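You operate a simulated robot arm through the tools that you are given. There is no shell and no other tool. Be economical: measure what you need, move in short steps, check, and stop when the job is done.

You run a simulated two-armed robot. Do the job below in one go: nothing can be reset, and whatever is moved stays where it is left.

Task
Box the two corner guards from the bench top and send them down on the lift table to 70.
Fine: pump it up to 85 before the grey box goes on; speed knob to 1 before lowering; heights within about a centimetre.
Where things are to end (x, y in the base frame): grey box within 0.06 m of [0.19, -0.45].
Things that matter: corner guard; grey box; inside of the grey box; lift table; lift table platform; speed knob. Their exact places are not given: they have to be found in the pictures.

The check looks at the end state, three seconds after you hand in, the way a careful person would. Anything else that was tipped, shoved, dropped, spilled or broken makes it a failure.

Robot
Two 7-joint arms with two-finger parallel grippers on one trunk, on a base that drives. Base frame: it is fixed to the floor where the robot stands at the start and does not move with it; the origin is under the middle of the robot, x ahead of it, y to its left, z up; the surface under the hand at the start is at about z = 0.76. Readings come in m, degrees, newtons and seconds.
The left shoulder is at the start at [0.05, 0.158, 1.183], the right one opposite. With the tool pointing down near the work surface each hand reaches from about 0.1 to 0.64 m from the robot's upright axis, wherever it stands, measured 20 degrees to its own side. Places, roughly: corner guard [-0.75, -1, 0.25]; inside of the grey box [-0.2, -0.7, 0.9]; lift table [0.2, -0.5, 0.7]; lift table platform [0.2, -0.5, 0.8]; speed knob [0.6, -0.2, 1]. Payload 3.91 kg a hand.
The TCP of each hand is the grasp point between the finger pads, 0.03 m short of the fingertips. In the tool frame z runs along the fingers and y along their closing line. The gripper opens to 0.11 m. The fingers are 0.02 m wide and 0.01 m thick; the gripper's body (0.048 by 0.112 m) begins 0.055 m behind the TCP.
Orientation is that of the tool frame in the base frame, as [roll, pitch, yaw] about the fixed x, y, z axes, in that order (R = Rz(yaw) Ry(pitch) Rx(roll)). With the fingers straight down and closing along the base's y, the tool's x points along the base's -x, its y along +y and its z along -z.

Tools
- The arms move only by the tool send_rows. It takes "left_commands", "right_commands" or both (then of equal length, played together; a hand with none holds still); each is a list of rows, each an object (a shift or turn left out is 0, a gripper value left out holds the last) with "offset": the shift along the tool's x, y, z in cm, a list of three; "dr": the turn, a rotation vector about the tool's x, y, z in degrees, a list of three; "claw": the gripper command, from -1 (fully open) to 1 (shut), values between in proportion. In form: [{"offset": [tx, ty, tz], "dr": [rx, ry, rz], "claw": claw}, ...]. A call has 1 to 12 rows; each row shifts and turns the commanded pose from where the row before left it, along the tool's axes as they then stand. Rows are played at 5 a second. More than 0.05 m and 8.6 degrees between two rows, or a gripper value outside its range, and nothing of the call is played. A pose out of reach is approached as far as the arm can. The call stops where the force on the tool passes 40 N (or 10 N more than at its start, if that is more) or the arm is blocked; 0.2 s more then pass. The fingers move at their own pace (about 0.153 m/s each) and stop on an object; they squeeze with about 23 N. The grip force told is the motor's: it shows also when the fingers shut on nothing. Time passes only in rows, and 0.2 s behind the last, so rows that do not move let the fingers close. It gives the time, the measured TCP pose, the force on the tool (base axes), the opening and the grip force at its end, in the units of the frame above (readings bear some noise), with the torque about the TCP (base axes, N m) and any sound that the robot's microphone picked up.
- Cameras (640 x 400 px; columns grow to the right, rows downward): "scene" is now at [0.104, -0.0688, 1.3362]; the picture's right is [-0.75, -0.67, 0.00], its down [-0.28, 0.31, -0.91] and it looks along [0.61, -0.68, -0.42] (base axes); focal length 214 px, centre (320, 200). "left" rides on the left gripper at [0.073, -0.017, -0.103] in its tool frame; the picture's right is [0.23, 0.97, 0.00], its down [-0.76, 0.18, -0.62] and it looks along [-0.61, 0.14, 0.78] (tool axes); focal length 222 px, centre (320, 200). "right" rides on the right gripper at [0.072, 0.017, -0.103] in its tool frame; the picture's right is [-0.23, 0.97, 0.00], its down [-0.76, -0.18, -0.62] and it looks along [-0.61, -0.14, 0.78] (tool axes); focal length 222 px, centre (320, 200).
- snapshot(camera): a new picture of that camera. The clock stands still meanwhile.
- move_column(by): slides the trunk up (or, below 0, down) by that many m; the arms and the scene camera ride with it, the base frame stays. It gives what a move gives, with no picture.
- roll_base(legs): drives the robot by 1 to 6 legs, each [ahead, turn to the left] in m and degrees, along the robot's own axes; the way and the turn of a leg run together, so that a leg with both is an arc; at most 1.5 m and 180 degrees a leg. The arms and the cameras ride along, it lands a little off, and it stops where it bumps. It gives what a move gives.
- pan_tilt(pan, tilt): turns the head with the scene camera to pan (to the left, within 80 degrees either way) and tilt (down, from -29 to 69), counted from straight ahead of the robot. It gives what a move gives.
- probe_pixels(camera, pixels): for up to 12 pixels [column, row] of the newest picture of that camera ("zoom" is the newest enlarged one), the place [x, y, z] in the base frame of the surface seen there, good to about 0.002 m. The clock stands still meanwhile.
- close_up(camera, box): a new picture of the part [left, top, right, bottom] of that camera's present view, enlarged. The clock stands still meanwhile.
- sign_off(): hands the job in; it is judged then, once.

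Go step by step. Measure first, check grasps and placings, and put right what went wrong. The budget is 80 turns and 62 pictures, counting those below and the enlarged ones. Unless the task says otherwise, let go and move clear before handing in, and close with one line.

The tools are called after "Request:" as name(argument=value, ...) on one line, values as JSON. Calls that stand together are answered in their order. send_rows: Moves the arms, as the interface text tells. Its arguments: {"type":"object","properties":{"left_commands":{"type":"array"},"right_commands":{"type":"array"}},"required":[]} The other tools are called the same way: move_column (by) slides the trunk up or down; roll_base (legs) drives the base; pan_tilt (pan, tilt) turns the head that bears the scene camera; snapshot (camera) takes a picture; probe_pixels (camera, pixels) gives the place of the surface under pixels of a picture; close_up (camera, box) takes an enlarged picture of a part of a camera's view; sign_off () hands the job in.

At the start:

```text
clock: 0.0
left_position: [0.3397, -0.0451, 1.2837]
left_orientation: [-180.0, 0.1, -180.0]
left_ft_force: [0.4, 0.5, 0.7]
left_torque: [0.03, -0.01, 0.01]
left_finger_gap: 0.1101
left_grip_force: 0.1
right_position: [0.2716, -0.2981, 1.3471]
right_orientation: [180.0, -0.1, 180.0]
right_ft_force: [-1.1, -0.3, 0.5]
right_torque: [0.01, 0.0, 0.0]
right_finger_gap: 0.1101
right_grip_force: 0.1
trunk travel left (down, up): [-0.425, 0.057]
robot x, y, heading: [-0.0004, -0.0016, -0.2]
head pan, tilt: [-48.2, 24.7]
```

scene: 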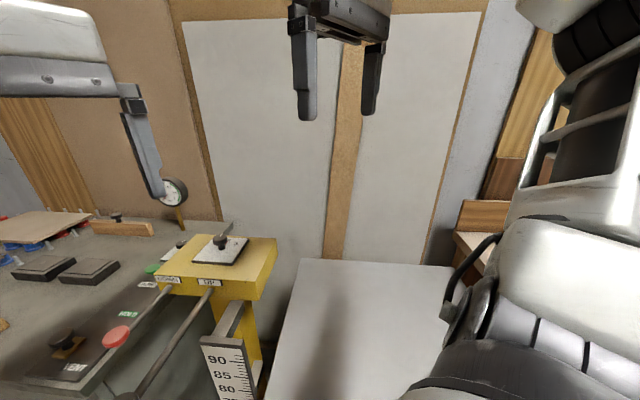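
right: 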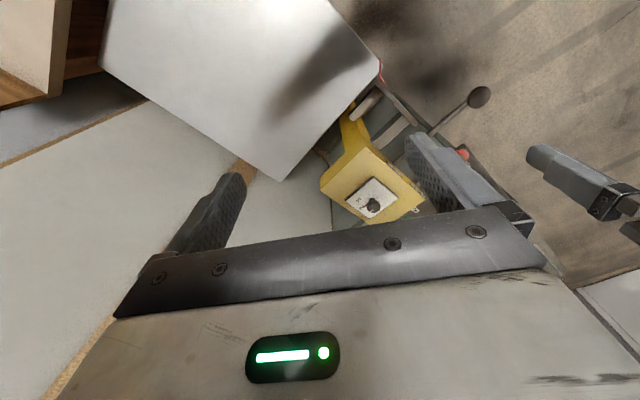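
left: 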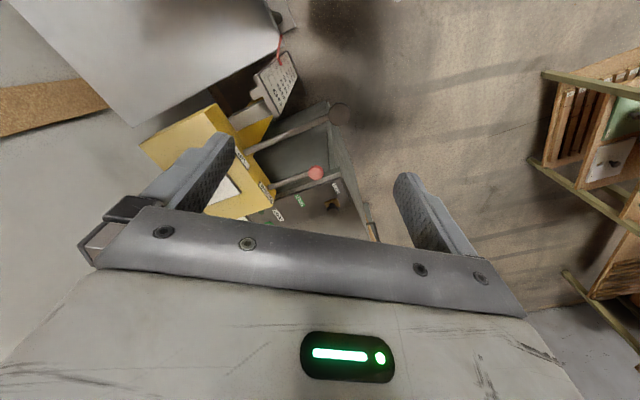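

The start view shows a lift table platform (grey, about 370,320), a yellow head with two levers and labels, a knob on top, and a scale. I'll look closer at these and then around.

Request:
close_up(camera="scene", box=[40, 200, 300, 400])

Request:
probe_pixels(camera="scene", pixels=[[302, 262], [450, 268], [370, 330], [222, 240], [118, 335], [140, 390], [170, 282], [208, 283], [218, 355], [70, 340], [60, 350], [95, 270]])

Request:
pan_tilt(pan=-80, tilt=35)

Request:
snapshot(camera="scene")

```text
2.00 times, centred on (170, 300) of scene
```

zoom: 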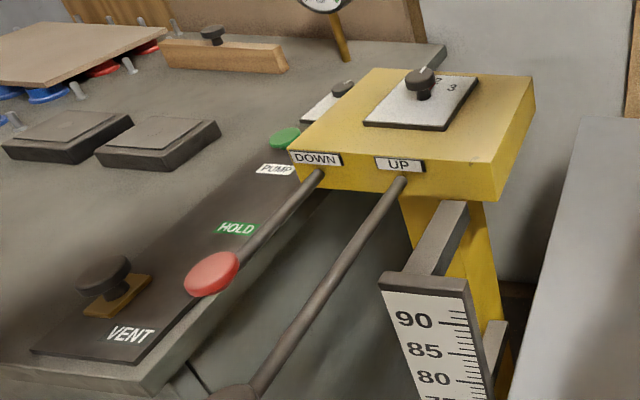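

```text
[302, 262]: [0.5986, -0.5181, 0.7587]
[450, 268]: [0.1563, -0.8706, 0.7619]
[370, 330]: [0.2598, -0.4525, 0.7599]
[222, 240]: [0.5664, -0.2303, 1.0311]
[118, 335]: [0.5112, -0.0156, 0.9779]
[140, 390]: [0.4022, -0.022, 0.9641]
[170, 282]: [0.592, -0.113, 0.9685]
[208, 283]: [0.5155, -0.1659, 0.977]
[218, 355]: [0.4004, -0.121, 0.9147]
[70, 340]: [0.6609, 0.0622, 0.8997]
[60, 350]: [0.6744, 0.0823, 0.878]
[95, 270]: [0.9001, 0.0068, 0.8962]
```

```text
clock: 1.0
left_position: [0.3382, -0.0442, 1.2833]
left_orientation: [-179.9, -0.1, -179.9]
left_ft_force: [-0.4, 0.7, 0.1]
left_torque: [0.04, -0.01, -0.01]
left_finger_gap: 0.11
left_grip_force: 0.0
right_position: [0.2701, -0.299, 1.3472]
right_orientation: [-179.9, 0.0, -179.9]
right_ft_force: [-0.1, 0.0, 0.5]
right_torque: [0.02, 0.01, 0.03]
right_finger_gap: 0.1098
right_grip_force: 0.1
trunk travel left (down, up): [-0.425, 0.057]
robot x, y, heading: [-0.0006, -0.0017, -0.2]
head pan, tilt: [-80.0, 35.0]
```

```text
57 pictures are left
```

scene: 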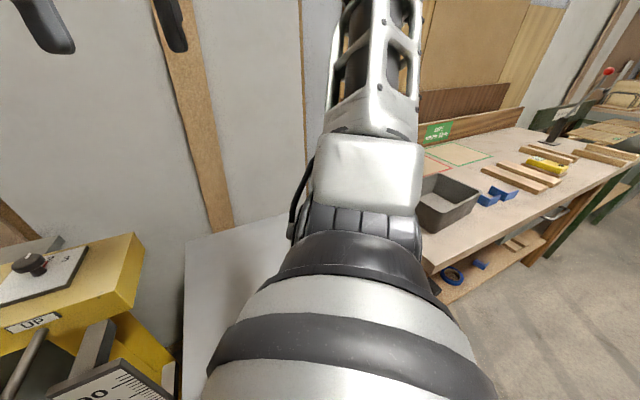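

The bench to the right has the grey box (445,200), blue corner guards (490,195) on top and others on the shelf below (455,275). Zooming and probing.

Request:
close_up(camera="scene", box=[400, 110, 600, 290])

Request:
probe_pixels(camera="scene", pixels=[[422, 200], [480, 190], [443, 178], [445, 235], [450, 205], [445, 195], [488, 200], [500, 195], [440, 262], [455, 277], [32, 262], [600, 150]])

```text
2.22 times, centred on (500, 200) of scene
```

zoom: 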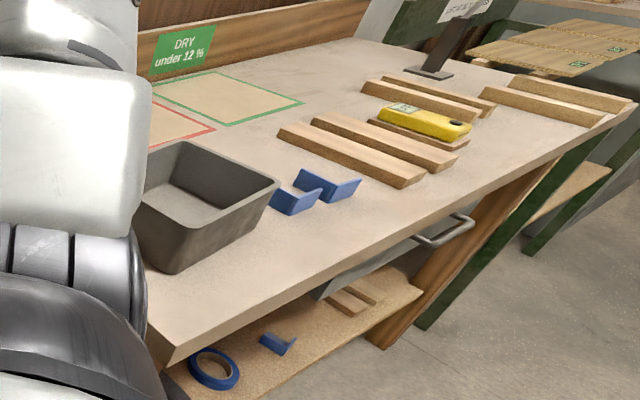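

```text
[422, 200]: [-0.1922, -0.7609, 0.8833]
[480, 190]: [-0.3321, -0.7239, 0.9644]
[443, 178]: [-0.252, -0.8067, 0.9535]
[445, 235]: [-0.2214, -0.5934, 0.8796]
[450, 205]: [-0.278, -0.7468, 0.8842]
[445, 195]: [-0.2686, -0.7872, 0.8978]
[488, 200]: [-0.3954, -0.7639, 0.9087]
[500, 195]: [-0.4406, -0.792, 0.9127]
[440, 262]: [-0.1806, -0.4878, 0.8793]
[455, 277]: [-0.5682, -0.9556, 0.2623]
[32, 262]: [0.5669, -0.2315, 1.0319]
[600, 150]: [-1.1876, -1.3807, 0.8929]
```

The bench top is at z≈0.88 with the two guards near (-0.40,-0.76) and (-0.44,-0.79). Now a better look at the levers and the knob.

Request:
pan_tilt(pan=-15, tilt=45)

Request:
snapshot(camera="scene")

```text
clock: 2.3
left_position: [0.3398, -0.0446, 1.2838]
left_orientation: [-179.9, 0.0, -179.9]
left_ft_force: [0.4, -1.0, -0.3]
left_torque: [-0.02, -0.01, 0.0]
left_finger_gap: 0.1098
left_grip_force: 0.0
right_position: [0.2714, -0.2977, 1.3484]
right_orientation: [180.0, 0.0, -180.0]
right_ft_force: [0.3, -0.3, 0.2]
right_torque: [0.0, -0.01, 0.0]
right_finger_gap: 0.1099
right_grip_force: 0.2
trunk travel left (down, up): [-0.425, 0.057]
robot x, y, heading: [-0.0028, -0.0029, 0.0]
head pan, tilt: [-15.0, 45.0]
```

```text
55 pictures are left
```

scene: 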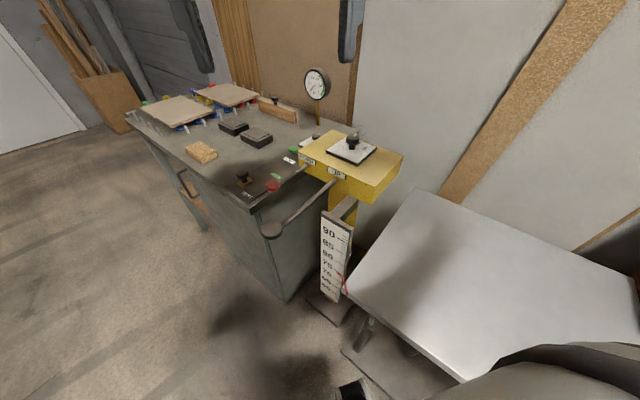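

Request:
close_up(camera="scene", box=[230, 110, 420, 310])

Request:
probe_pixels(camera="scene", pixels=[[272, 229], [300, 207], [320, 190], [333, 179], [273, 186], [290, 175], [305, 163], [340, 278], [328, 232], [415, 191], [352, 136], [465, 378]])

```text
2.00 times, centred on (325, 210) of scene
```

zoom: 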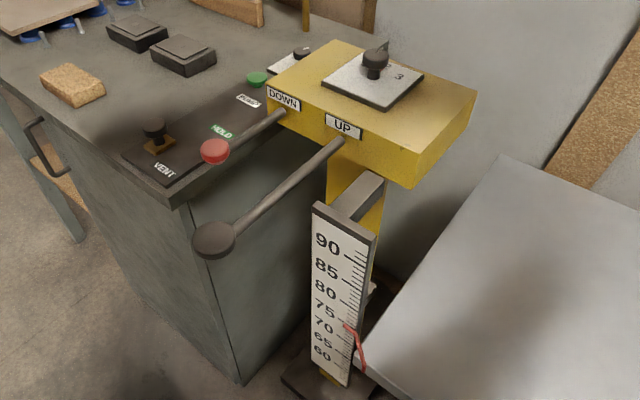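

```text
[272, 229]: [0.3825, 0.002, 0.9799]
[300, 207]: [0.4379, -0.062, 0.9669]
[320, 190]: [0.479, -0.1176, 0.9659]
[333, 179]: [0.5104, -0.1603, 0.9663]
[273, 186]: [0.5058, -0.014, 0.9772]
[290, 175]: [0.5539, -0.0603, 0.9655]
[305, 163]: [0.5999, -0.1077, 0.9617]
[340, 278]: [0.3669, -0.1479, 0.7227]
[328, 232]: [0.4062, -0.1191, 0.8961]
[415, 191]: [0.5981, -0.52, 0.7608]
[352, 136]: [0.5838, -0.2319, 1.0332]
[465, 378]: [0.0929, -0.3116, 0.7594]
```

The UP lever knob is at about (0.38,0.00,0.97), DOWN red knob at (0.506,-0.014,0.97); the scale pointer is near (zoom 345,325). I'll zoom on dial and scale for exact readings.

Request:
close_up(camera="scene", box=[320, 120, 390, 170])

Request:
close_up(camera="scene", box=[310, 210, 370, 310])

```text
8.00 times, centred on (355, 145) of scene
```

zoom: 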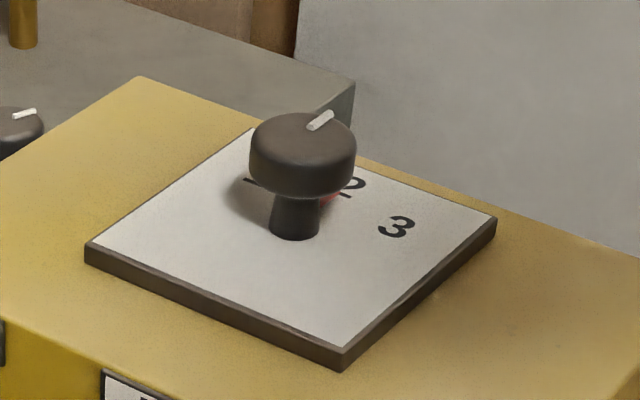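

```text
4.00 times, centred on (340, 260) of scene
```

zoom: 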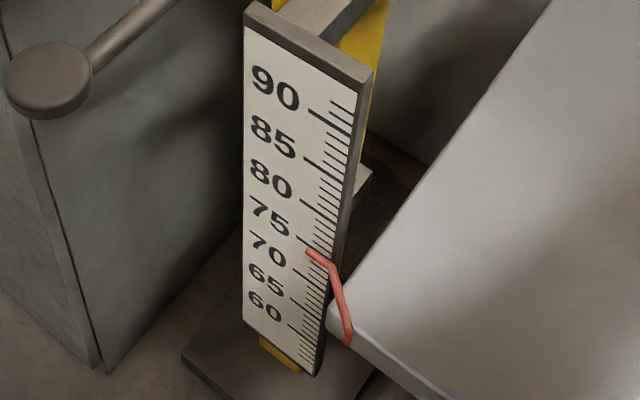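

The speed knob points at 2. I'll probe scale ticks and the pointer to calibrate the reading against z.

Request:
probe_pixels(camera="zoom", pixels=[[308, 111], [306, 161], [302, 204], [299, 239], [308, 250], [314, 254], [325, 265], [348, 338], [345, 345], [420, 340], [340, 330], [50, 78]])

Request:
close_up(camera="scene", box=[328, 262, 352, 286])

```text
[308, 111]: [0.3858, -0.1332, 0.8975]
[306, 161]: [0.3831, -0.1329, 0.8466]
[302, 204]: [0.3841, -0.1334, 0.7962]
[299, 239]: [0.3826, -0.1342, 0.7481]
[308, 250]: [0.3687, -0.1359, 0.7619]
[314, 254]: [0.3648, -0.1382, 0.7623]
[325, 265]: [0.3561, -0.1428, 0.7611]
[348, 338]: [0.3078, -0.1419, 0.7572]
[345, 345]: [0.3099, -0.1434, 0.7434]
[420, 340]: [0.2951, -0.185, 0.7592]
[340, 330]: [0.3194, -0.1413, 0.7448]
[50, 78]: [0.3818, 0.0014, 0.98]
```

```text
16.00 times, centred on (340, 274) of scene
```

zoom: 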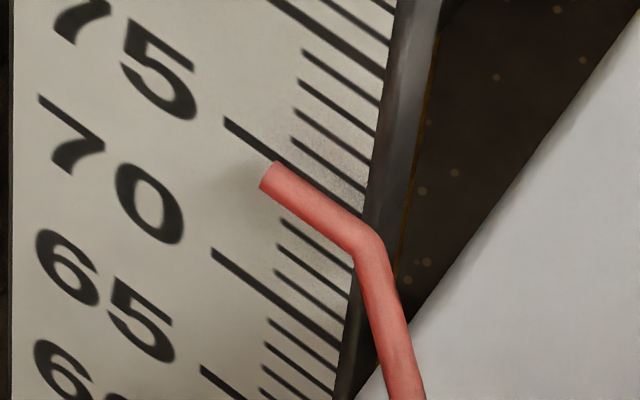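

The scale matches z in cm: pointer z≈0.762 → 76, so 85 means platform z≈0.85. I'll bring the left hand, closed, above the UP lever's knob.

Request:
send_rows(left_commands=[{"offset": [-2.1, 2.3, 0], "claw": 1}, {"offset": [-2.1, 2.3, 0]}, {"offset": [0, 0, 4.8]}, {"offset": [0, 0, 4.8]}, {"offset": [0, 0, 4.8]}, {"offset": [0, 0, 4.8]}, {"offset": [0, 0, 4.8]}, {"offset": [0, 0, 1.5]}])

Request:
snapshot(camera="scene")

```text
clock: 4.1
left_position: [0.3811, -0.0009, 1.0288]
left_orientation: [-179.9, 0.0, -179.9]
left_ft_force: [-0.7, 0.2, 0.1]
left_torque: [-0.01, 0.02, -0.01]
left_finger_gap: 0.0
left_grip_force: 22.8
right_position: [0.2718, -0.299, 1.3468]
right_orientation: [179.9, 0.0, -179.9]
right_ft_force: [-0.1, 0.2, 0.3]
right_torque: [-0.02, -0.01, -0.01]
right_finger_gap: 0.11
right_grip_force: 0.0
trunk travel left (down, up): [-0.425, 0.057]
robot x, y, heading: [0.0018, -0.001, -0.2]
head pan, tilt: [-15.0, 45.0]
```

```text
50 pictures are left
```

scene: 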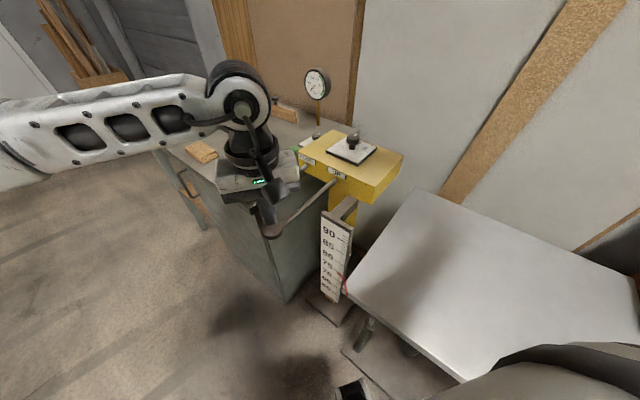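

The closed fingers sit just above the UP knob with a 1-2 cm gap. Pressing down 7 cm in short steps and watching force.

Request:
send_rows(left_commands=[{"offset": [0, 0, 1.5]}, {"offset": [0, 0, 1.5]}, {"offset": [0, 0, 2]}, {"offset": [0, 0, 2]}])

Request:
snapshot(camera="scene")

```text
clock: 5.1
left_position: [0.3805, 0.0014, 0.9592]
left_orientation: [-179.8, 0.1, -179.8]
left_ft_force: [1.6, -3.3, 5.4]
left_torque: [-0.13, -0.13, 0.0]
left_finger_gap: 0.0002
left_grip_force: 23.1
right_position: [0.271, -0.3003, 1.3484]
right_orientation: [180.0, 0.0, -180.0]
right_ft_force: [0.2, 0.9, -0.6]
right_torque: [-0.01, -0.01, -0.01]
right_finger_gap: 0.1099
right_grip_force: 0.1
trunk travel left (down, up): [-0.425, 0.057]
robot x, y, heading: [0.0005, 0.0026, -0.0]
head pan, tilt: [-15.0, 45.0]
```

```text
49 pictures are left
```

scene: 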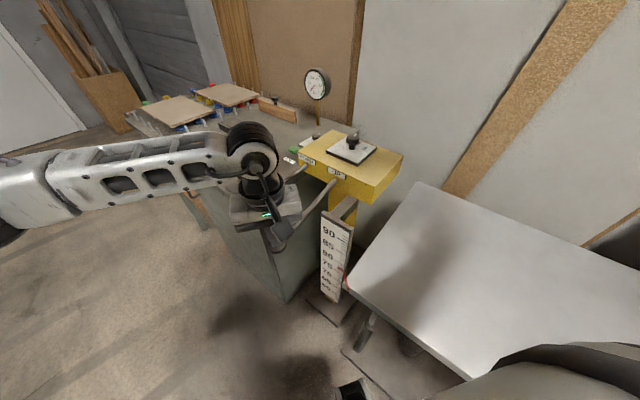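

The lever went down with light force (5 N) and the platform corner rose (415,183). Measuring.

Request:
probe_pixels(camera="scene", pixels=[[420, 195], [450, 300], [400, 280], [345, 266]])

Request:
send_rows(left_commands=[{"offset": [0, 0, 0]}, {"offset": [0, 0, 0]}, {"offset": [0, 0, 0]}])

Request:
snapshot(camera="scene")

Request:
probe_pixels(camera="scene", pixels=[[420, 195], [450, 300], [400, 280], [345, 266]])

```text
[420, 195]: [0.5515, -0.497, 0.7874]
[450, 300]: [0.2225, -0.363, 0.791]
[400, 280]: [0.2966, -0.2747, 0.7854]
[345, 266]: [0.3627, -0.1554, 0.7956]
```

```text
clock: 5.9
left_position: [0.3806, 0.0009, 0.96]
left_orientation: [-179.9, 0.0, -179.8]
left_ft_force: [2.0, -1.8, 5.5]
left_torque: [-0.13, -0.11, -0.02]
left_finger_gap: 0.0001
left_grip_force: 22.8
right_position: [0.2712, -0.2986, 1.3477]
right_orientation: [-179.9, 0.0, 180.0]
right_ft_force: [0.1, 0.1, -0.5]
right_torque: [0.0, 0.0, -0.01]
right_finger_gap: 0.11
right_grip_force: 0.0
trunk travel left (down, up): [-0.425, 0.057]
robot x, y, heading: [0.0005, 0.0011, -0.1]
head pan, tilt: [-15.0, 45.0]
```

```text
48 pictures are left
```

scene: 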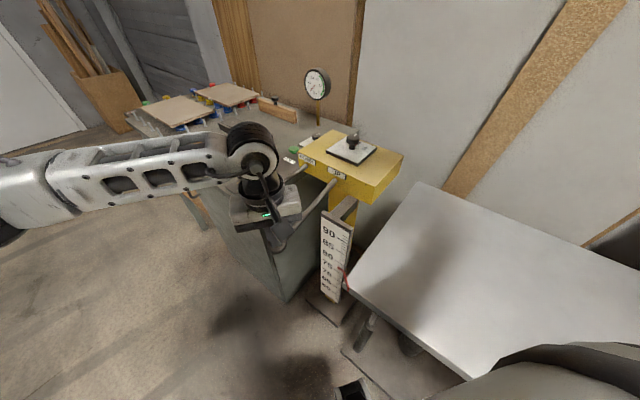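

```text
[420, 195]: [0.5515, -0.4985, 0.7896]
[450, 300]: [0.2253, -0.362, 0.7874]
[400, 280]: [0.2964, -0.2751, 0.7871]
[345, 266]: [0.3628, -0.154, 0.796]
```

The platform rose to 0.788 and holds, so height goes by stroke. Release upward and take another identical stroke.

Request:
send_rows(left_commands=[{"offset": [0, 0, -3.5]}, {"offset": [0, 0, -3.5]}, {}, {}, {"offset": [0, 0, 1.5]}, {"offset": [0, 0, 1.5]}, {"offset": [0, 0, 2]}, {"offset": [0, 0, 2]}, {}])

Request:
snapshot(camera="scene")

Request:
probe_pixels(camera="scene", pixels=[[420, 195], [450, 300], [400, 280]])

```text
clock: 7.9
left_position: [0.3809, 0.0002, 0.9591]
left_orientation: [-179.8, 0.1, -179.9]
left_ft_force: [2.6, -3.6, 5.8]
left_torque: [-0.15, -0.14, 0.01]
left_finger_gap: 0.0
left_grip_force: 22.9
right_position: [0.2706, -0.2998, 1.3474]
right_orientation: [-179.9, 0.1, 180.0]
right_ft_force: [0.2, 0.0, 1.2]
right_torque: [0.02, -0.01, -0.01]
right_finger_gap: 0.1101
right_grip_force: 0.1
trunk travel left (down, up): [-0.425, 0.057]
robot x, y, heading: [0.0013, 0.0009, 0.1]
head pan, tilt: [-15.0, 45.0]
```

```text
47 pictures are left
```

scene: 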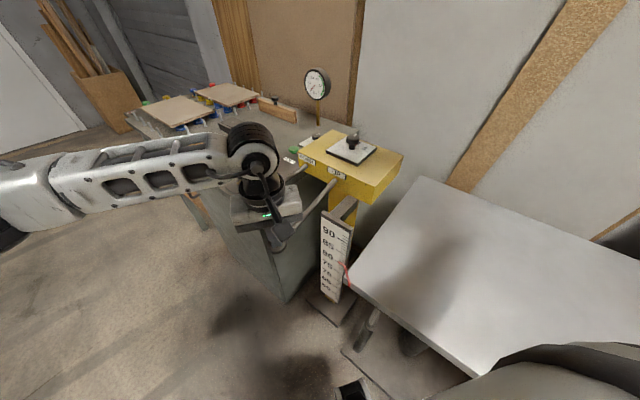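

```text
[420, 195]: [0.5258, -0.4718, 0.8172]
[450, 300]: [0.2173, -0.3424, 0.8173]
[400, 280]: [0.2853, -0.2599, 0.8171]
```

Another +2.9 cm (0.817). One more stroke, marginally deeper, should give 0.85.

Request:
send_rows(left_commands=[{"offset": [0, 0, -3.5]}, {"offset": [0, 0, -3.5]}, {}, {}, {"offset": [0, 0, 1.5]}, {"offset": [0, 0, 1.5]}, {"offset": [0, 0, 2]}, {"offset": [0, 0, 2.2]}, {}])

Request:
close_up(camera="scene", box=[310, 210, 430, 310])

Request:
probe_pixels(camera="scene", pixels=[[420, 195], [450, 300], [400, 280]])

Request:
probe_pixels(camera="zoom", pixels=[[450, 200], [300, 350]])

```text
clock: 9.9
left_position: [0.3813, -0.0005, 0.9567]
left_orientation: [-179.8, 0.1, -179.9]
left_ft_force: [0.8, -3.5, 5.7]
left_torque: [-0.15, -0.07, -0.02]
left_finger_gap: 0.0
left_grip_force: 23.3
right_position: [0.2714, -0.2987, 1.3466]
right_orientation: [-180.0, 0.1, -179.9]
right_ft_force: [-0.1, 0.5, 0.9]
right_torque: [0.02, 0.02, -0.02]
right_finger_gap: 0.1098
right_grip_force: 0.0
trunk travel left (down, up): [-0.425, 0.057]
robot x, y, heading: [-0.0016, 0.0011, 0.0]
head pan, tilt: [-15.0, 45.0]
```

```text
4.00 times, centred on (370, 260) of scene
```

zoom: 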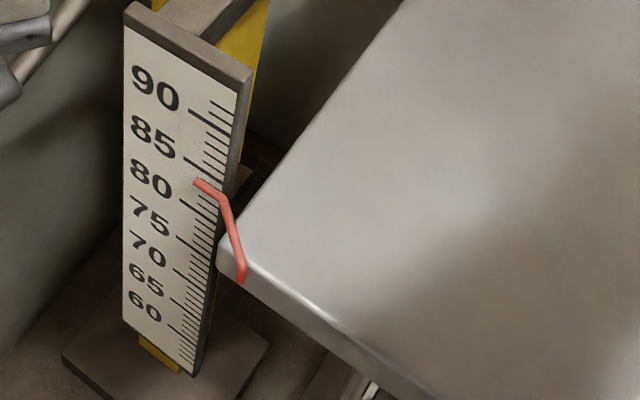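

```text
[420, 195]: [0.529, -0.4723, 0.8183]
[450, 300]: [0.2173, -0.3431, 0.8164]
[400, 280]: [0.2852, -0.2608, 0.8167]
```

```text
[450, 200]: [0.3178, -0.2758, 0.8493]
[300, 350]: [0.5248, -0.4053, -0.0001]
```

Platform is at 0.849 with the pointer at 85. Now lift the left hand off and bring the right hand over the speed knob for a look.

Request:
send_rows(left_commands=[{"offset": [0, 0, -4.5]}, {"offset": [0, 0, -4.5]}, {"offset": [0, 0, -4.5]}, {"offset": [0, 0, -4.5]}, {"offset": [0, 0, -4.5]}, {"offset": [0, 4, -2]}, {"offset": [2, 4, 0]}, {"offset": [2, 4, 0]}], right_commands=[{}, {}, {"offset": [-4.5, 1, 0]}, {"offset": [-4.5, 1, 0]}, {"offset": [-4.5, 1, 0]}, {"offset": [-4.5, 1, 0]}, {"offset": [-3, 1, 3]}, {"offset": [0, 1, 4.5]}])

Request:
snapshot(camera="right")

Request:
close_up(camera="scene", box=[230, 110, 420, 310])

```text
clock: 11.7
left_position: [0.3399, 0.1254, 1.2009]
left_orientation: [-179.9, 0.1, -179.9]
left_ft_force: [0.1, 0.3, -0.3]
left_torque: [-0.01, -0.02, -0.01]
left_finger_gap: 0.0
left_grip_force: 22.6
right_position: [0.4668, -0.243, 1.2574]
right_orientation: [180.0, 0.1, 180.0]
right_ft_force: [-0.4, -0.1, -0.5]
right_torque: [-0.03, 0.01, 0.02]
right_finger_gap: 0.1098
right_grip_force: 0.1
right hand out of reach, approached as far as the arm can: row 6
trunk travel left (down, up): [-0.425, 0.057]
robot x, y, heading: [-0.0015, -0.0005, 0.3]
head pan, tilt: [-15.0, 45.0]
```

```text
45 pictures are left
```

right: 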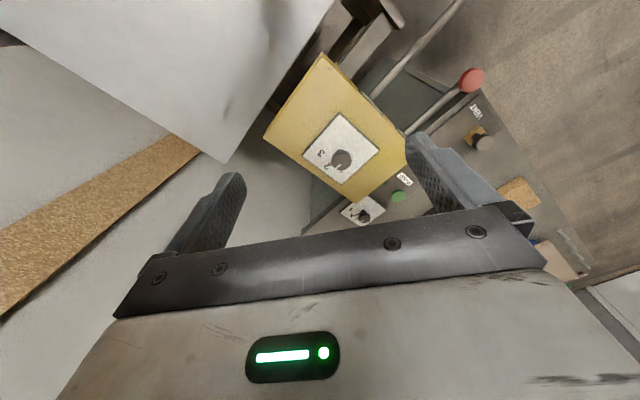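

```text
2.00 times, centred on (325, 210) of scene
```

zoom: 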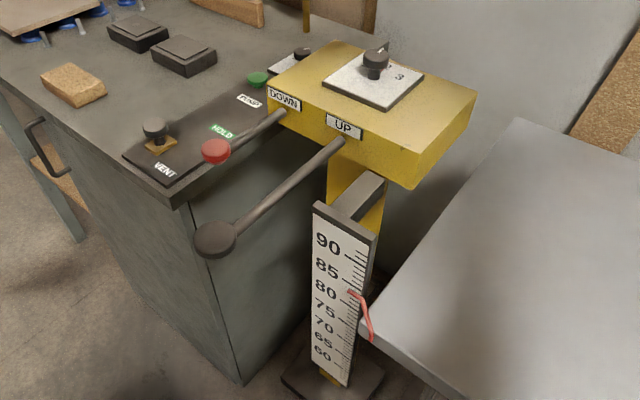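

Request:
close_up(camera="right", box=[295, 105, 385, 190])

```text
4.71 times, centred on (340, 148) of right
```

zoom: 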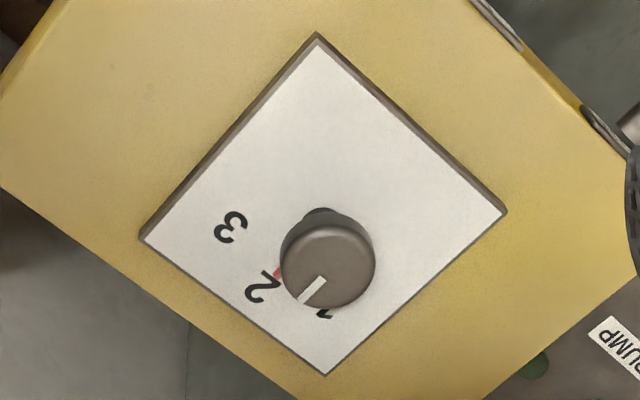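

Request:
probe_pixels(camera="zoom", pixels=[[230, 227], [262, 287], [325, 314], [328, 265], [318, 212], [278, 272], [310, 292], [318, 36], [503, 212], [325, 373], [143, 238], [300, 300]])

```text
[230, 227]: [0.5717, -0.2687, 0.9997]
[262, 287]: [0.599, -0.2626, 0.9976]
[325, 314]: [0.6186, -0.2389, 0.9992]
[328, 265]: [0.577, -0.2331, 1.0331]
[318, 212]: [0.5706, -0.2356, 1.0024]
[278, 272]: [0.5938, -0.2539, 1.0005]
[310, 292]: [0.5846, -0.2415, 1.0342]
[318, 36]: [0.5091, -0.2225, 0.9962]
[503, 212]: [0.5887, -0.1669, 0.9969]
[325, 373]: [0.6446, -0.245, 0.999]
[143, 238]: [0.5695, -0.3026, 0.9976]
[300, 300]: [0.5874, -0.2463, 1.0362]
```

Knob centre (0.577,-0.234), top z 1.034; indicator points to 2 at bearing ≈-53°, with 1 at ≈-7°, so a +45° turn seen from above. Moving the right hand above the knob, open.

Request:
send_rows(right_commands=[{"offset": [0, 0, 4.5]}, {"offset": [-3, 0.3, 4]}, {"offset": [-4, 0.3, 0]}, {"offset": [-4, 0.3, 0]}, {}])

```text
clock: 12.9
left_position: [0.3403, 0.1238, 1.2019]
left_orientation: [-179.8, 0.0, -179.9]
left_ft_force: [-0.5, -0.4, -0.5]
left_torque: [0.02, 0.01, -0.02]
left_finger_gap: 0.0
left_grip_force: 23.0
right_position: [0.5424, -0.25, 1.1631]
right_orientation: [-180.0, 0.0, 179.9]
right_ft_force: [0.2, -0.4, 0.4]
right_torque: [0.02, 0.01, -0.03]
right_finger_gap: 0.1103
right_grip_force: 0.1
right hand out of reach, approached as far as the arm can: row 4
trunk travel left (down, up): [-0.425, 0.057]
robot x, y, heading: [-0.0023, -0.0043, 0.0]
head pan, tilt: [-15.0, 45.0]
```

Short in x at this height; go lower first, then forward.

Request:
send_rows(right_commands=[{"offset": [0, 0.8, 4]}, {"offset": [0, 0.8, 3.5]}, {"offset": [-1.7, 0, 0]}, {"offset": [-1.7, 0, 0]}, {}])

```text
clock: 14.1
left_position: [0.34, 0.1225, 1.2012]
left_orientation: [-179.9, 0.0, -180.0]
left_ft_force: [0.0, 0.5, 0.1]
left_torque: [0.01, 0.0, 0.01]
left_finger_gap: 0.0
left_grip_force: 22.9
right_position: [0.5494, -0.2424, 1.0893]
right_orientation: [180.0, 0.0, 179.9]
right_ft_force: [0.5, -0.6, -0.4]
right_torque: [-0.01, 0.0, 0.01]
right_finger_gap: 0.1098
right_grip_force: 0.0
right hand out of reach, approached as far as the arm can: row 3, 4
trunk travel left (down, up): [-0.425, 0.057]
robot x, y, heading: [0.001, 0.0025, -0.5]
head pan, tilt: [-15.0, 45.0]
```

About 3 cm short. Raising the trunk lets the arm reach further out at that height; try it.

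Request:
move_column(by=0.055)

Request:
send_rows(right_commands=[{"offset": [0, 0, 3]}, {"offset": [0, 0, 2.5]}, {"offset": [-1.4, 0.4, 0]}, {"offset": [-1.4, 0.4, 0]}, {}])

Request:
pan_tilt(pan=-30, tilt=69)

Request:
snapshot(camera="scene")

```text
clock: 15.1
left_position: [0.3398, 0.1234, 1.2568]
left_orientation: [180.0, 0.0, -179.8]
left_ft_force: [-0.5, 0.1, -0.7]
left_torque: [0.02, -0.01, 0.04]
left_finger_gap: 0.0
left_grip_force: 22.9
right_position: [0.5499, -0.2419, 1.1433]
right_orientation: [-180.0, 0.1, -180.0]
right_ft_force: [-1.0, 0.6, -0.3]
right_torque: [0.04, -0.01, 0.02]
right_finger_gap: 0.1099
right_grip_force: 0.0
trunk travel left (down, up): [-0.48, 0.002]
robot x, y, heading: [0.0021, 0.0006, 0.1]
head pan, tilt: [-15.0, 45.0]
```

```text
clock: 16.3
left_position: [0.3402, 0.1232, 1.2556]
left_orientation: [-179.9, 0.0, -179.9]
left_ft_force: [-0.2, 0.5, -0.2]
left_torque: [0.0, 0.0, 0.01]
left_finger_gap: 0.0001
left_grip_force: 22.5
right_position: [0.5492, -0.249, 1.094]
right_orientation: [179.9, 0.3, 180.0]
right_ft_force: [0.1, 0.5, -0.5]
right_torque: [0.0, 0.02, -0.03]
right_finger_gap: 0.1098
right_grip_force: 0.1
right hand out of reach, approached as far as the arm can: row 2, 3, 4
trunk travel left (down, up): [-0.48, 0.002]
robot x, y, heading: [-0.0002, -0.0033, 0.0]
head pan, tilt: [-15.0, 45.0]
```

```text
clock: 17.2
left_position: [0.3395, 0.1231, 1.2566]
left_orientation: [-179.8, 0.0, -180.0]
left_ft_force: [0.2, -0.4, -0.3]
left_torque: [0.01, -0.01, -0.03]
left_finger_gap: 0.0001
left_grip_force: 22.8
right_position: [0.5491, -0.2483, 1.0939]
right_orientation: [179.9, 0.2, -180.0]
right_ft_force: [0.2, -1.1, 0.3]
right_torque: [-0.02, 0.0, 0.03]
right_finger_gap: 0.1099
right_grip_force: 0.0
trunk travel left (down, up): [-0.48, 0.002]
robot x, y, heading: [-0.0022, 0.0004, 0.1]
head pan, tilt: [-30.0, 68.8]
```

```text
42 pictures are left
```

scene: 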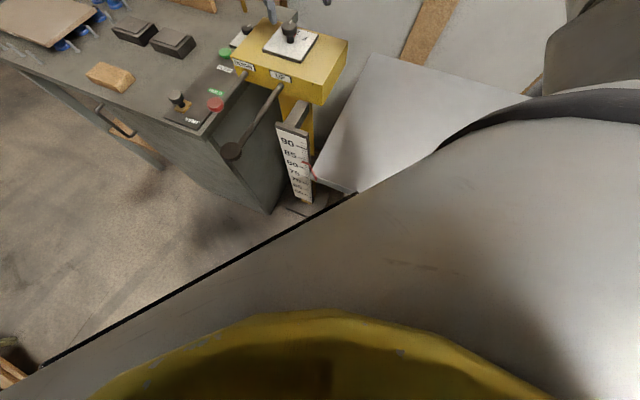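

The arm is just at its reach limit (~3 cm short), so the base must come forward a bit. I'll check the floor clearance ahead with the left hand's camera, pulled back and turned to look down at the base.

Request:
send_rows(right_commands=[{"offset": [0, 0, -3]}, {"offset": [0, 0, 0]}, {"offset": [0, 0, 0]}, {"offset": [0, 0, 0]}], left_commands=[{"offset": [0, 0, 0], "dr": [0, -8, 0]}, {"offset": [0, 0, 0], "dr": [0, -8, 0]}, {"offset": [0, 0, 0], "dr": [0, -8, 0]}, {"offset": [0, 0, 0], "dr": [0, -8, 0]}])

Request:
snapshot(camera="left")

```text
clock: 18.2
left_position: [0.3405, 0.1236, 1.256]
left_orientation: [-179.9, 32.2, -179.9]
left_ft_force: [-0.9, 0.4, -0.7]
left_torque: [0.05, -0.04, -0.03]
left_finger_gap: 0.0001
left_grip_force: 22.7
right_position: [0.5466, -0.2486, 1.1236]
right_orientation: [179.9, 0.1, 180.0]
right_ft_force: [-0.1, -0.7, -0.1]
right_torque: [0.0, -0.02, -0.01]
right_finger_gap: 0.1101
right_grip_force: 0.0
trunk travel left (down, up): [-0.48, 0.002]
robot x, y, heading: [0.0011, -0.0002, 0.1]
head pan, tilt: [-30.0, 68.8]
```

```text
41 pictures are left
```

left: 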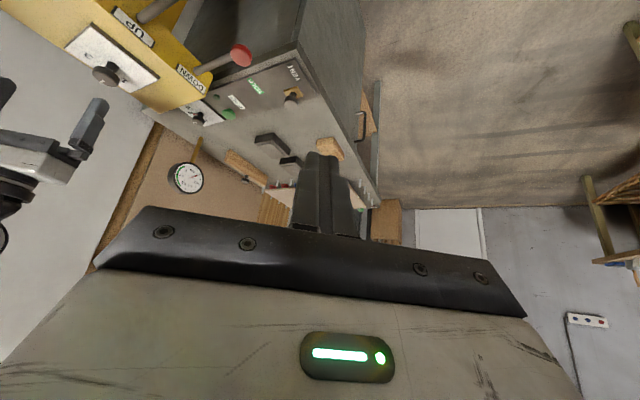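

That tilted the view outward; tilt the other way to look back at the base.

Request:
send_rows(left_commands=[{"dr": [0, 8, 0]}, {"dr": [0, 8, 0]}, {"dr": [0, 8, 0]}, {"dr": [0, 8, 0]}, {"dr": [0, 8, 0]}, {"dr": [0, 8, 0]}, {"dr": [0, 8, 0]}, {"dr": [0, 8, 0]}])

Request:
snapshot(camera="left")

```text
clock: 20.0
left_position: [0.3377, 0.1237, 1.2576]
left_orientation: [-179.8, -32.1, 180.0]
left_ft_force: [1.0, 0.2, -0.1]
left_torque: [0.02, -0.01, -0.01]
left_finger_gap: 0.0
left_grip_force: 22.7
right_position: [0.5468, -0.2486, 1.1241]
right_orientation: [179.9, 0.1, -180.0]
right_ft_force: [-0.4, -0.4, 0.1]
right_torque: [0.01, -0.01, -0.03]
right_finger_gap: 0.1099
right_grip_force: 0.1
trunk travel left (down, up): [-0.48, 0.002]
robot x, y, heading: [-0.0001, -0.0017, 0.1]
head pan, tilt: [-30.0, 68.8]
```

```text
40 pictures are left
```

left: 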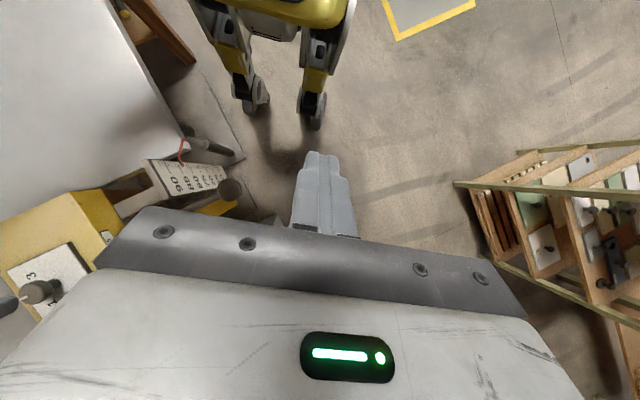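

The base has two small wheeled legs at (250,95),(315,110) with floor clear ahead. Probing these and the lift foot.

Request:
probe_pixels(camera="left", pixels=[[250, 108], [315, 125], [325, 90], [235, 160], [215, 90], [230, 190], [280, 180], [190, 60], [210, 205], [458, 185], [185, 148], [340, 20]])

```text
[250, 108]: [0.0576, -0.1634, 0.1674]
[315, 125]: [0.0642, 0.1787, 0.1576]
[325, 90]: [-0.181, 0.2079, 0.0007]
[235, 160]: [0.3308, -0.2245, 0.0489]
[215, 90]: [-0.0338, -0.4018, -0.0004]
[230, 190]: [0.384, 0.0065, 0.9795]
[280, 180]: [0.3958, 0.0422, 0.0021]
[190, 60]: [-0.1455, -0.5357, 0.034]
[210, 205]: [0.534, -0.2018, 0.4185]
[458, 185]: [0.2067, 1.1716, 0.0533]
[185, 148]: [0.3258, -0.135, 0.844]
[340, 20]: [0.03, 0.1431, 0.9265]
```

Front wheels end near x≈0.13, and the lift's foot is at (0.33,-0.22): a 5 cm advance is safe.

Request:
roll_base(legs=[[0.05, 0]])

Request:
send_rows(left_commands=[{"dr": [0, -8, 0]}, {"dr": [0, -8, 0]}, {"dr": [0, -8, 0]}, {"dr": [0, -8, 0]}])

```text
clock: 21.1
left_position: [0.3886, 0.1238, 1.2562]
left_orientation: [-179.9, -32.0, 179.8]
left_ft_force: [0.5, -0.4, 0.1]
left_torque: [0.02, 0.0, 0.01]
left_finger_gap: 0.0001
left_grip_force: 23.0
right_position: [0.5958, -0.2505, 1.1241]
right_orientation: [-180.0, 0.1, 179.7]
right_ft_force: [-1.0, 0.3, 1.1]
right_torque: [0.01, -0.05, 0.01]
right_finger_gap: 0.1097
right_grip_force: 0.1
trunk travel left (down, up): [-0.48, 0.002]
robot x, y, heading: [0.049, 0.0007, -0.1]
head pan, tilt: [-30.0, 68.8]
stopped in leg 1: the robot was blocked; the commanded pose is now the measured one
```

```text
clock: 22.1
left_position: [0.3895, 0.1232, 1.256]
left_orientation: [-179.8, 0.1, 179.9]
left_ft_force: [-0.3, 0.1, 0.4]
left_torque: [0.0, 0.01, 0.04]
left_finger_gap: 0.0
left_grip_force: 23.2
right_position: [0.5977, -0.2499, 1.1234]
right_orientation: [180.0, 0.1, 179.8]
right_ft_force: [-0.7, -0.1, 0.7]
right_torque: [-0.03, -0.01, 0.01]
right_finger_gap: 0.1099
right_grip_force: 0.0
trunk travel left (down, up): [-0.48, 0.002]
robot x, y, heading: [0.0491, 0.0013, -0.2]
head pan, tilt: [-30.0, 68.8]
```

It reached 0.049 but reports blocked right at the end. I'll check the knob from the right camera and the scene.

Request:
snapshot(camera="scene")

Request:
snapshot(camera="right")

```text
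39 pictures are left
```

scene: 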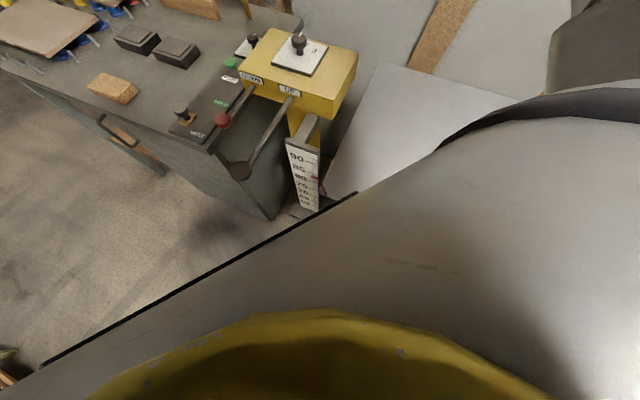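

```text
38 pictures are left
```

right: 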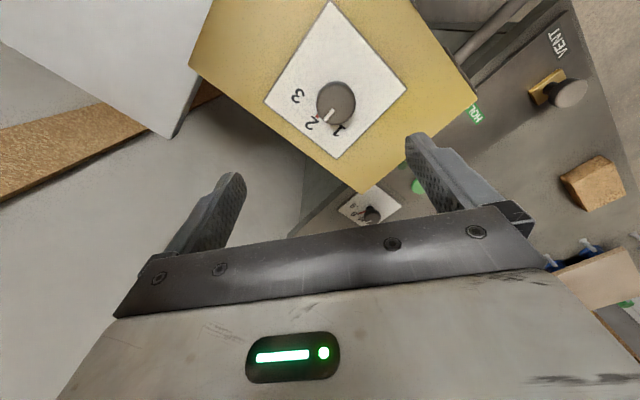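

Nothing looks displaced. Probe the knob and digits once more with the closer view.

Request:
probe_pixels(camera="right", pixels=[[336, 104], [329, 114], [322, 122], [337, 131], [312, 124], [298, 96], [328, 4], [404, 91], [336, 157], [265, 98]])

Request:
send_rows(right_commands=[{"offset": [2.1, 1.6, 0]}, {"offset": [0, 0, 3]}, {}])

```text
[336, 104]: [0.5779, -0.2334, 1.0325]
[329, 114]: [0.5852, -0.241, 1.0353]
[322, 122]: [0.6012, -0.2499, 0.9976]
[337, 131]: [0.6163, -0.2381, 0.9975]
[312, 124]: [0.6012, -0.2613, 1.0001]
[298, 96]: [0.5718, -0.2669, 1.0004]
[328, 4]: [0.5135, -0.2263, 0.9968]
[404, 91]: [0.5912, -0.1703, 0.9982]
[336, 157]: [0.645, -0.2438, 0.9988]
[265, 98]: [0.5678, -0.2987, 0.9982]
```

```text
clock: 22.9
left_position: [0.3908, 0.1243, 1.2564]
left_orientation: [-179.9, -0.1, 179.9]
left_ft_force: [-0.7, -0.4, 0.4]
left_torque: [-0.03, 0.01, 0.0]
left_finger_gap: 0.0001
left_grip_force: 22.8
right_position: [0.5755, -0.2337, 1.0923]
right_orientation: [-180.0, 0.2, 179.8]
right_ft_force: [0.3, -0.6, -0.3]
right_torque: [0.04, 0.01, 0.02]
right_finger_gap: 0.1098
right_grip_force: 0.0
trunk travel left (down, up): [-0.48, 0.002]
robot x, y, heading: [0.0505, -0.0001, -0.0]
head pan, tilt: [-30.0, 68.8]
```

Knob confirmed at (0.578,-0.233). Lower to TCP z≈1.042, close, and twist 45° counter-clockwise (seen from above).

Request:
send_rows(right_commands=[{"offset": [0, 0, 2.5]}, {"offset": [0, 0, 2.5]}, {"claw": 0.5}, {"claw": 1}, {}, {}])

Request:
send_rows(right_commands=[{"dr": [0, 0, -7.5]}, {"dr": [0, 0, -7.5]}, {"dr": [0, 0, -7.5]}, {"dr": [0, 0, -7.5]}, {"dr": [0, 0, -7.5]}, {"dr": [0, 0, -7.5]}, {}])

Request:
snapshot(camera="right")

```text
clock: 24.3
left_position: [0.3906, 0.1242, 1.2554]
left_orientation: [-179.9, 0.0, 179.9]
left_ft_force: [0.4, 0.0, 0.4]
left_torque: [0.02, -0.03, 0.0]
left_finger_gap: 0.0001
left_grip_force: 22.6
right_position: [0.5738, -0.2329, 1.0445]
right_orientation: [179.8, 0.1, 179.7]
right_ft_force: [-1.9, 6.7, -3.4]
right_torque: [0.27, -0.76, 0.02]
right_finger_gap: 0.0335
right_grip_force: 45.7
trunk travel left (down, up): [-0.48, 0.002]
robot x, y, heading: [0.052, 0.0025, -0.5]
head pan, tilt: [-30.0, 68.8]
```

```text
clock: 25.4
left_position: [0.3927, 0.1241, 1.2556]
left_orientation: [-179.8, -0.1, 179.9]
left_ft_force: [-0.1, 0.5, 0.0]
left_torque: [-0.04, -0.03, 0.04]
left_finger_gap: 0.0001
left_grip_force: 22.9
right_position: [0.5737, -0.2358, 1.045]
right_orientation: [-178.3, 1.1, -150.3]
right_ft_force: [14.6, -1.9, -16.6]
right_torque: [0.3, -1.19, -0.07]
right_finger_gap: 0.0337
right_grip_force: 44.7
right hand out of reach, approached as far as the arm can: row 4, 5
trunk travel left (down, up): [-0.48, 0.002]
robot x, y, heading: [0.051, 0.0014, -0.2]
head pan, tilt: [-30.0, 68.8]
stopped in row 5 (right hand): the force on the tool passed its limit at 52 N (the readings are from after the stop); the commanded pose is now the measured one
```

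```text
37 pictures are left
```

right: 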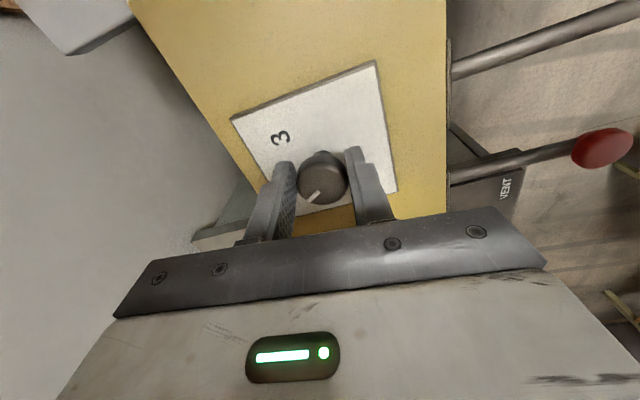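

The wrist hit its limit after 30°. Open, lift a bit, turn back 30°, level, and regrip for the rest.

Request:
send_rows(right_commands=[{"claw": -0.2}, {"claw": -0.2}, {"offset": [0, 0, -2], "dr": [0, 0, 7.5]}, {"offset": [0, 0, -2], "dr": [0, 0, 7.5]}, {"dr": [0, 0, 7.5]}, {"dr": [0, 0, 7.5]}, {}])

Request:
close_up(camera="right", box=[220, 50, 440, 190])

```text
clock: 26.9
left_position: [0.3909, 0.1233, 1.2573]
left_orientation: [-179.9, -0.1, 179.9]
left_ft_force: [-0.5, 0.5, 0.2]
left_torque: [-0.02, 0.03, 0.01]
left_finger_gap: 0.0
left_grip_force: 23.4
right_position: [0.5697, -0.233, 1.0883]
right_orientation: [-179.3, 1.7, 179.5]
right_ft_force: [0.6, 0.2, 0.9]
right_torque: [-0.02, 0.02, -0.02]
right_finger_gap: 0.0663
right_grip_force: 0.1
trunk travel left (down, up): [-0.48, 0.002]
robot x, y, heading: [0.0491, 0.0041, -0.3]
head pan, tilt: [-30.0, 68.8]
```

```text
2.86 times, centred on (330, 120) of right
```

zoom: 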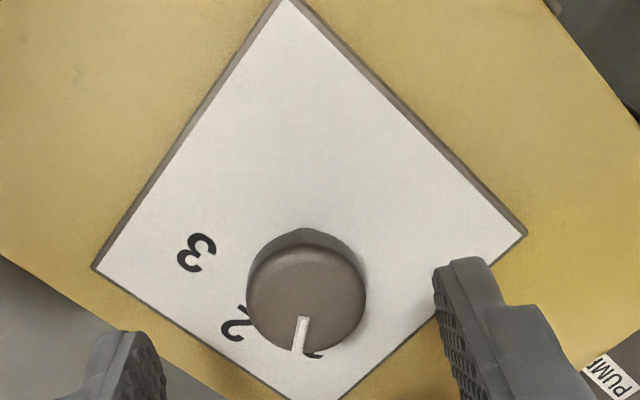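

Request:
probe_pixels(camera="zoom", pixels=[[299, 345], [302, 325], [306, 295], [316, 355], [236, 325], [195, 252], [290, 0], [525, 233], [95, 267]])

```text
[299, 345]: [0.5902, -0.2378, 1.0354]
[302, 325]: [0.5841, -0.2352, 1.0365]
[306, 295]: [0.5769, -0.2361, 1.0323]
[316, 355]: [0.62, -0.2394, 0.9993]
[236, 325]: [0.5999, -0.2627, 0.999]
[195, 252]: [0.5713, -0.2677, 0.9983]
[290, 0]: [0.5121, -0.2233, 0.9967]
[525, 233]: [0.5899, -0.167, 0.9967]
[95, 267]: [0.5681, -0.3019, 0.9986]
```

The knob stands about 13-15° short of 1. Regrip centred and twist 15° more.

Request:
send_rows(right_commands=[{"offset": [-0.7, 0, 2.2], "dr": [0, -1.6, 0]}, {"offset": [0, 0, 2.2]}, {"claw": 1}, {}, {}, {"dr": [0, 0, -5]}, {"dr": [0, 0, -5]}, {"dr": [0, 0, -5.5]}, {}, {"claw": -0.2}, {}])

Request:
send_rows(right_commands=[{"offset": [0, 0, -2.5]}, {"offset": [0, 0, -2.5], "dr": [0, 0, 7.5]}, {"dr": [0, 0, 7.5]}])

Request:
close_up(camera="right", box=[220, 50, 440, 190])

```text
clock: 29.4
left_position: [0.3894, 0.123, 1.258]
left_orientation: [180.0, 0.0, 179.8]
left_ft_force: [0.1, 0.6, -0.8]
left_torque: [0.03, 0.02, 0.01]
left_finger_gap: 0.0001
left_grip_force: 23.0
right_position: [0.578, -0.2351, 1.0454]
right_orientation: [-178.3, 3.0, -164.8]
right_ft_force: [-1.1, 0.0, 0.4]
right_torque: [-0.02, 0.02, 0.01]
right_finger_gap: 0.066
right_grip_force: 0.0
trunk travel left (down, up): [-0.48, 0.002]
robot x, y, heading: [0.0459, -0.0029, -0.4]
head pan, tilt: [-30.0, 68.8]
```

```text
clock: 30.1
left_position: [0.3912, 0.1237, 1.2566]
left_orientation: [-179.9, 0.0, 179.9]
left_ft_force: [0.5, 0.4, -0.3]
left_torque: [0.0, 0.0, 0.0]
left_finger_gap: 0.0002
left_grip_force: 23.6
right_position: [0.5748, -0.2347, 1.0944]
right_orientation: [-179.2, 3.3, -179.9]
right_ft_force: [-0.2, 0.6, 0.4]
right_torque: [0.02, -0.01, 0.03]
right_finger_gap: 0.0657
right_grip_force: 0.1
trunk travel left (down, up): [-0.48, 0.002]
robot x, y, heading: [0.0534, -0.0022, -0.4]
head pan, tilt: [-30.0, 68.8]
```

```text
2.86 times, centred on (330, 120) of right
```

zoom: 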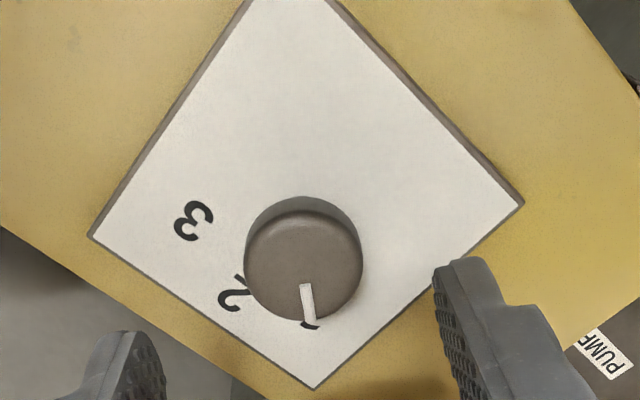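

Request:
probe_pixels(camera="zoom", pixels=[[310, 318], [305, 288], [304, 260], [312, 326], [315, 388]])

Request:
pan_tilt(pan=-48, tilt=45)

Request:
snapshot(camera="scene")

```text
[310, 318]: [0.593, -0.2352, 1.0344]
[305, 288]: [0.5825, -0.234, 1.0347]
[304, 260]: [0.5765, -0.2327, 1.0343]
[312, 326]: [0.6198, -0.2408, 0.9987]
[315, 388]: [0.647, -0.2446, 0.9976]
```

```text
clock: 31.0
left_position: [0.3904, 0.1225, 1.2557]
left_orientation: [-179.9, 0.1, 179.9]
left_ft_force: [-1.0, -0.5, 1.2]
left_torque: [0.04, 0.02, 0.01]
left_finger_gap: 0.0
left_grip_force: 23.1
right_position: [0.5739, -0.2347, 1.0935]
right_orientation: [-179.1, 3.2, -179.7]
right_ft_force: [-0.5, -0.6, 0.9]
right_torque: [-0.02, -0.01, 0.02]
right_finger_gap: 0.0661
right_grip_force: 0.1
trunk travel left (down, up): [-0.48, 0.002]
robot x, y, heading: [0.0523, 0.0041, -0.4]
head pan, tilt: [-48.0, 45.0]
```

```text
34 pictures are left
```

scene: 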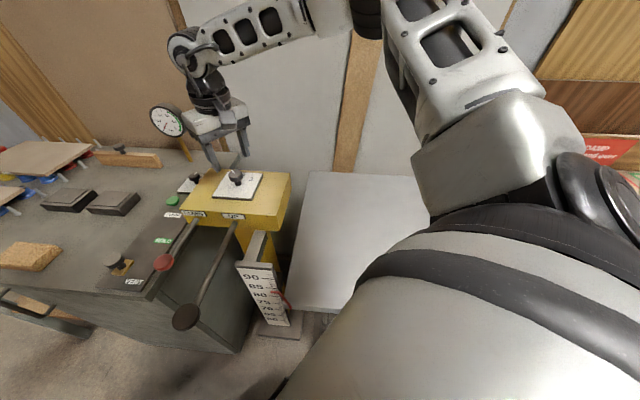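

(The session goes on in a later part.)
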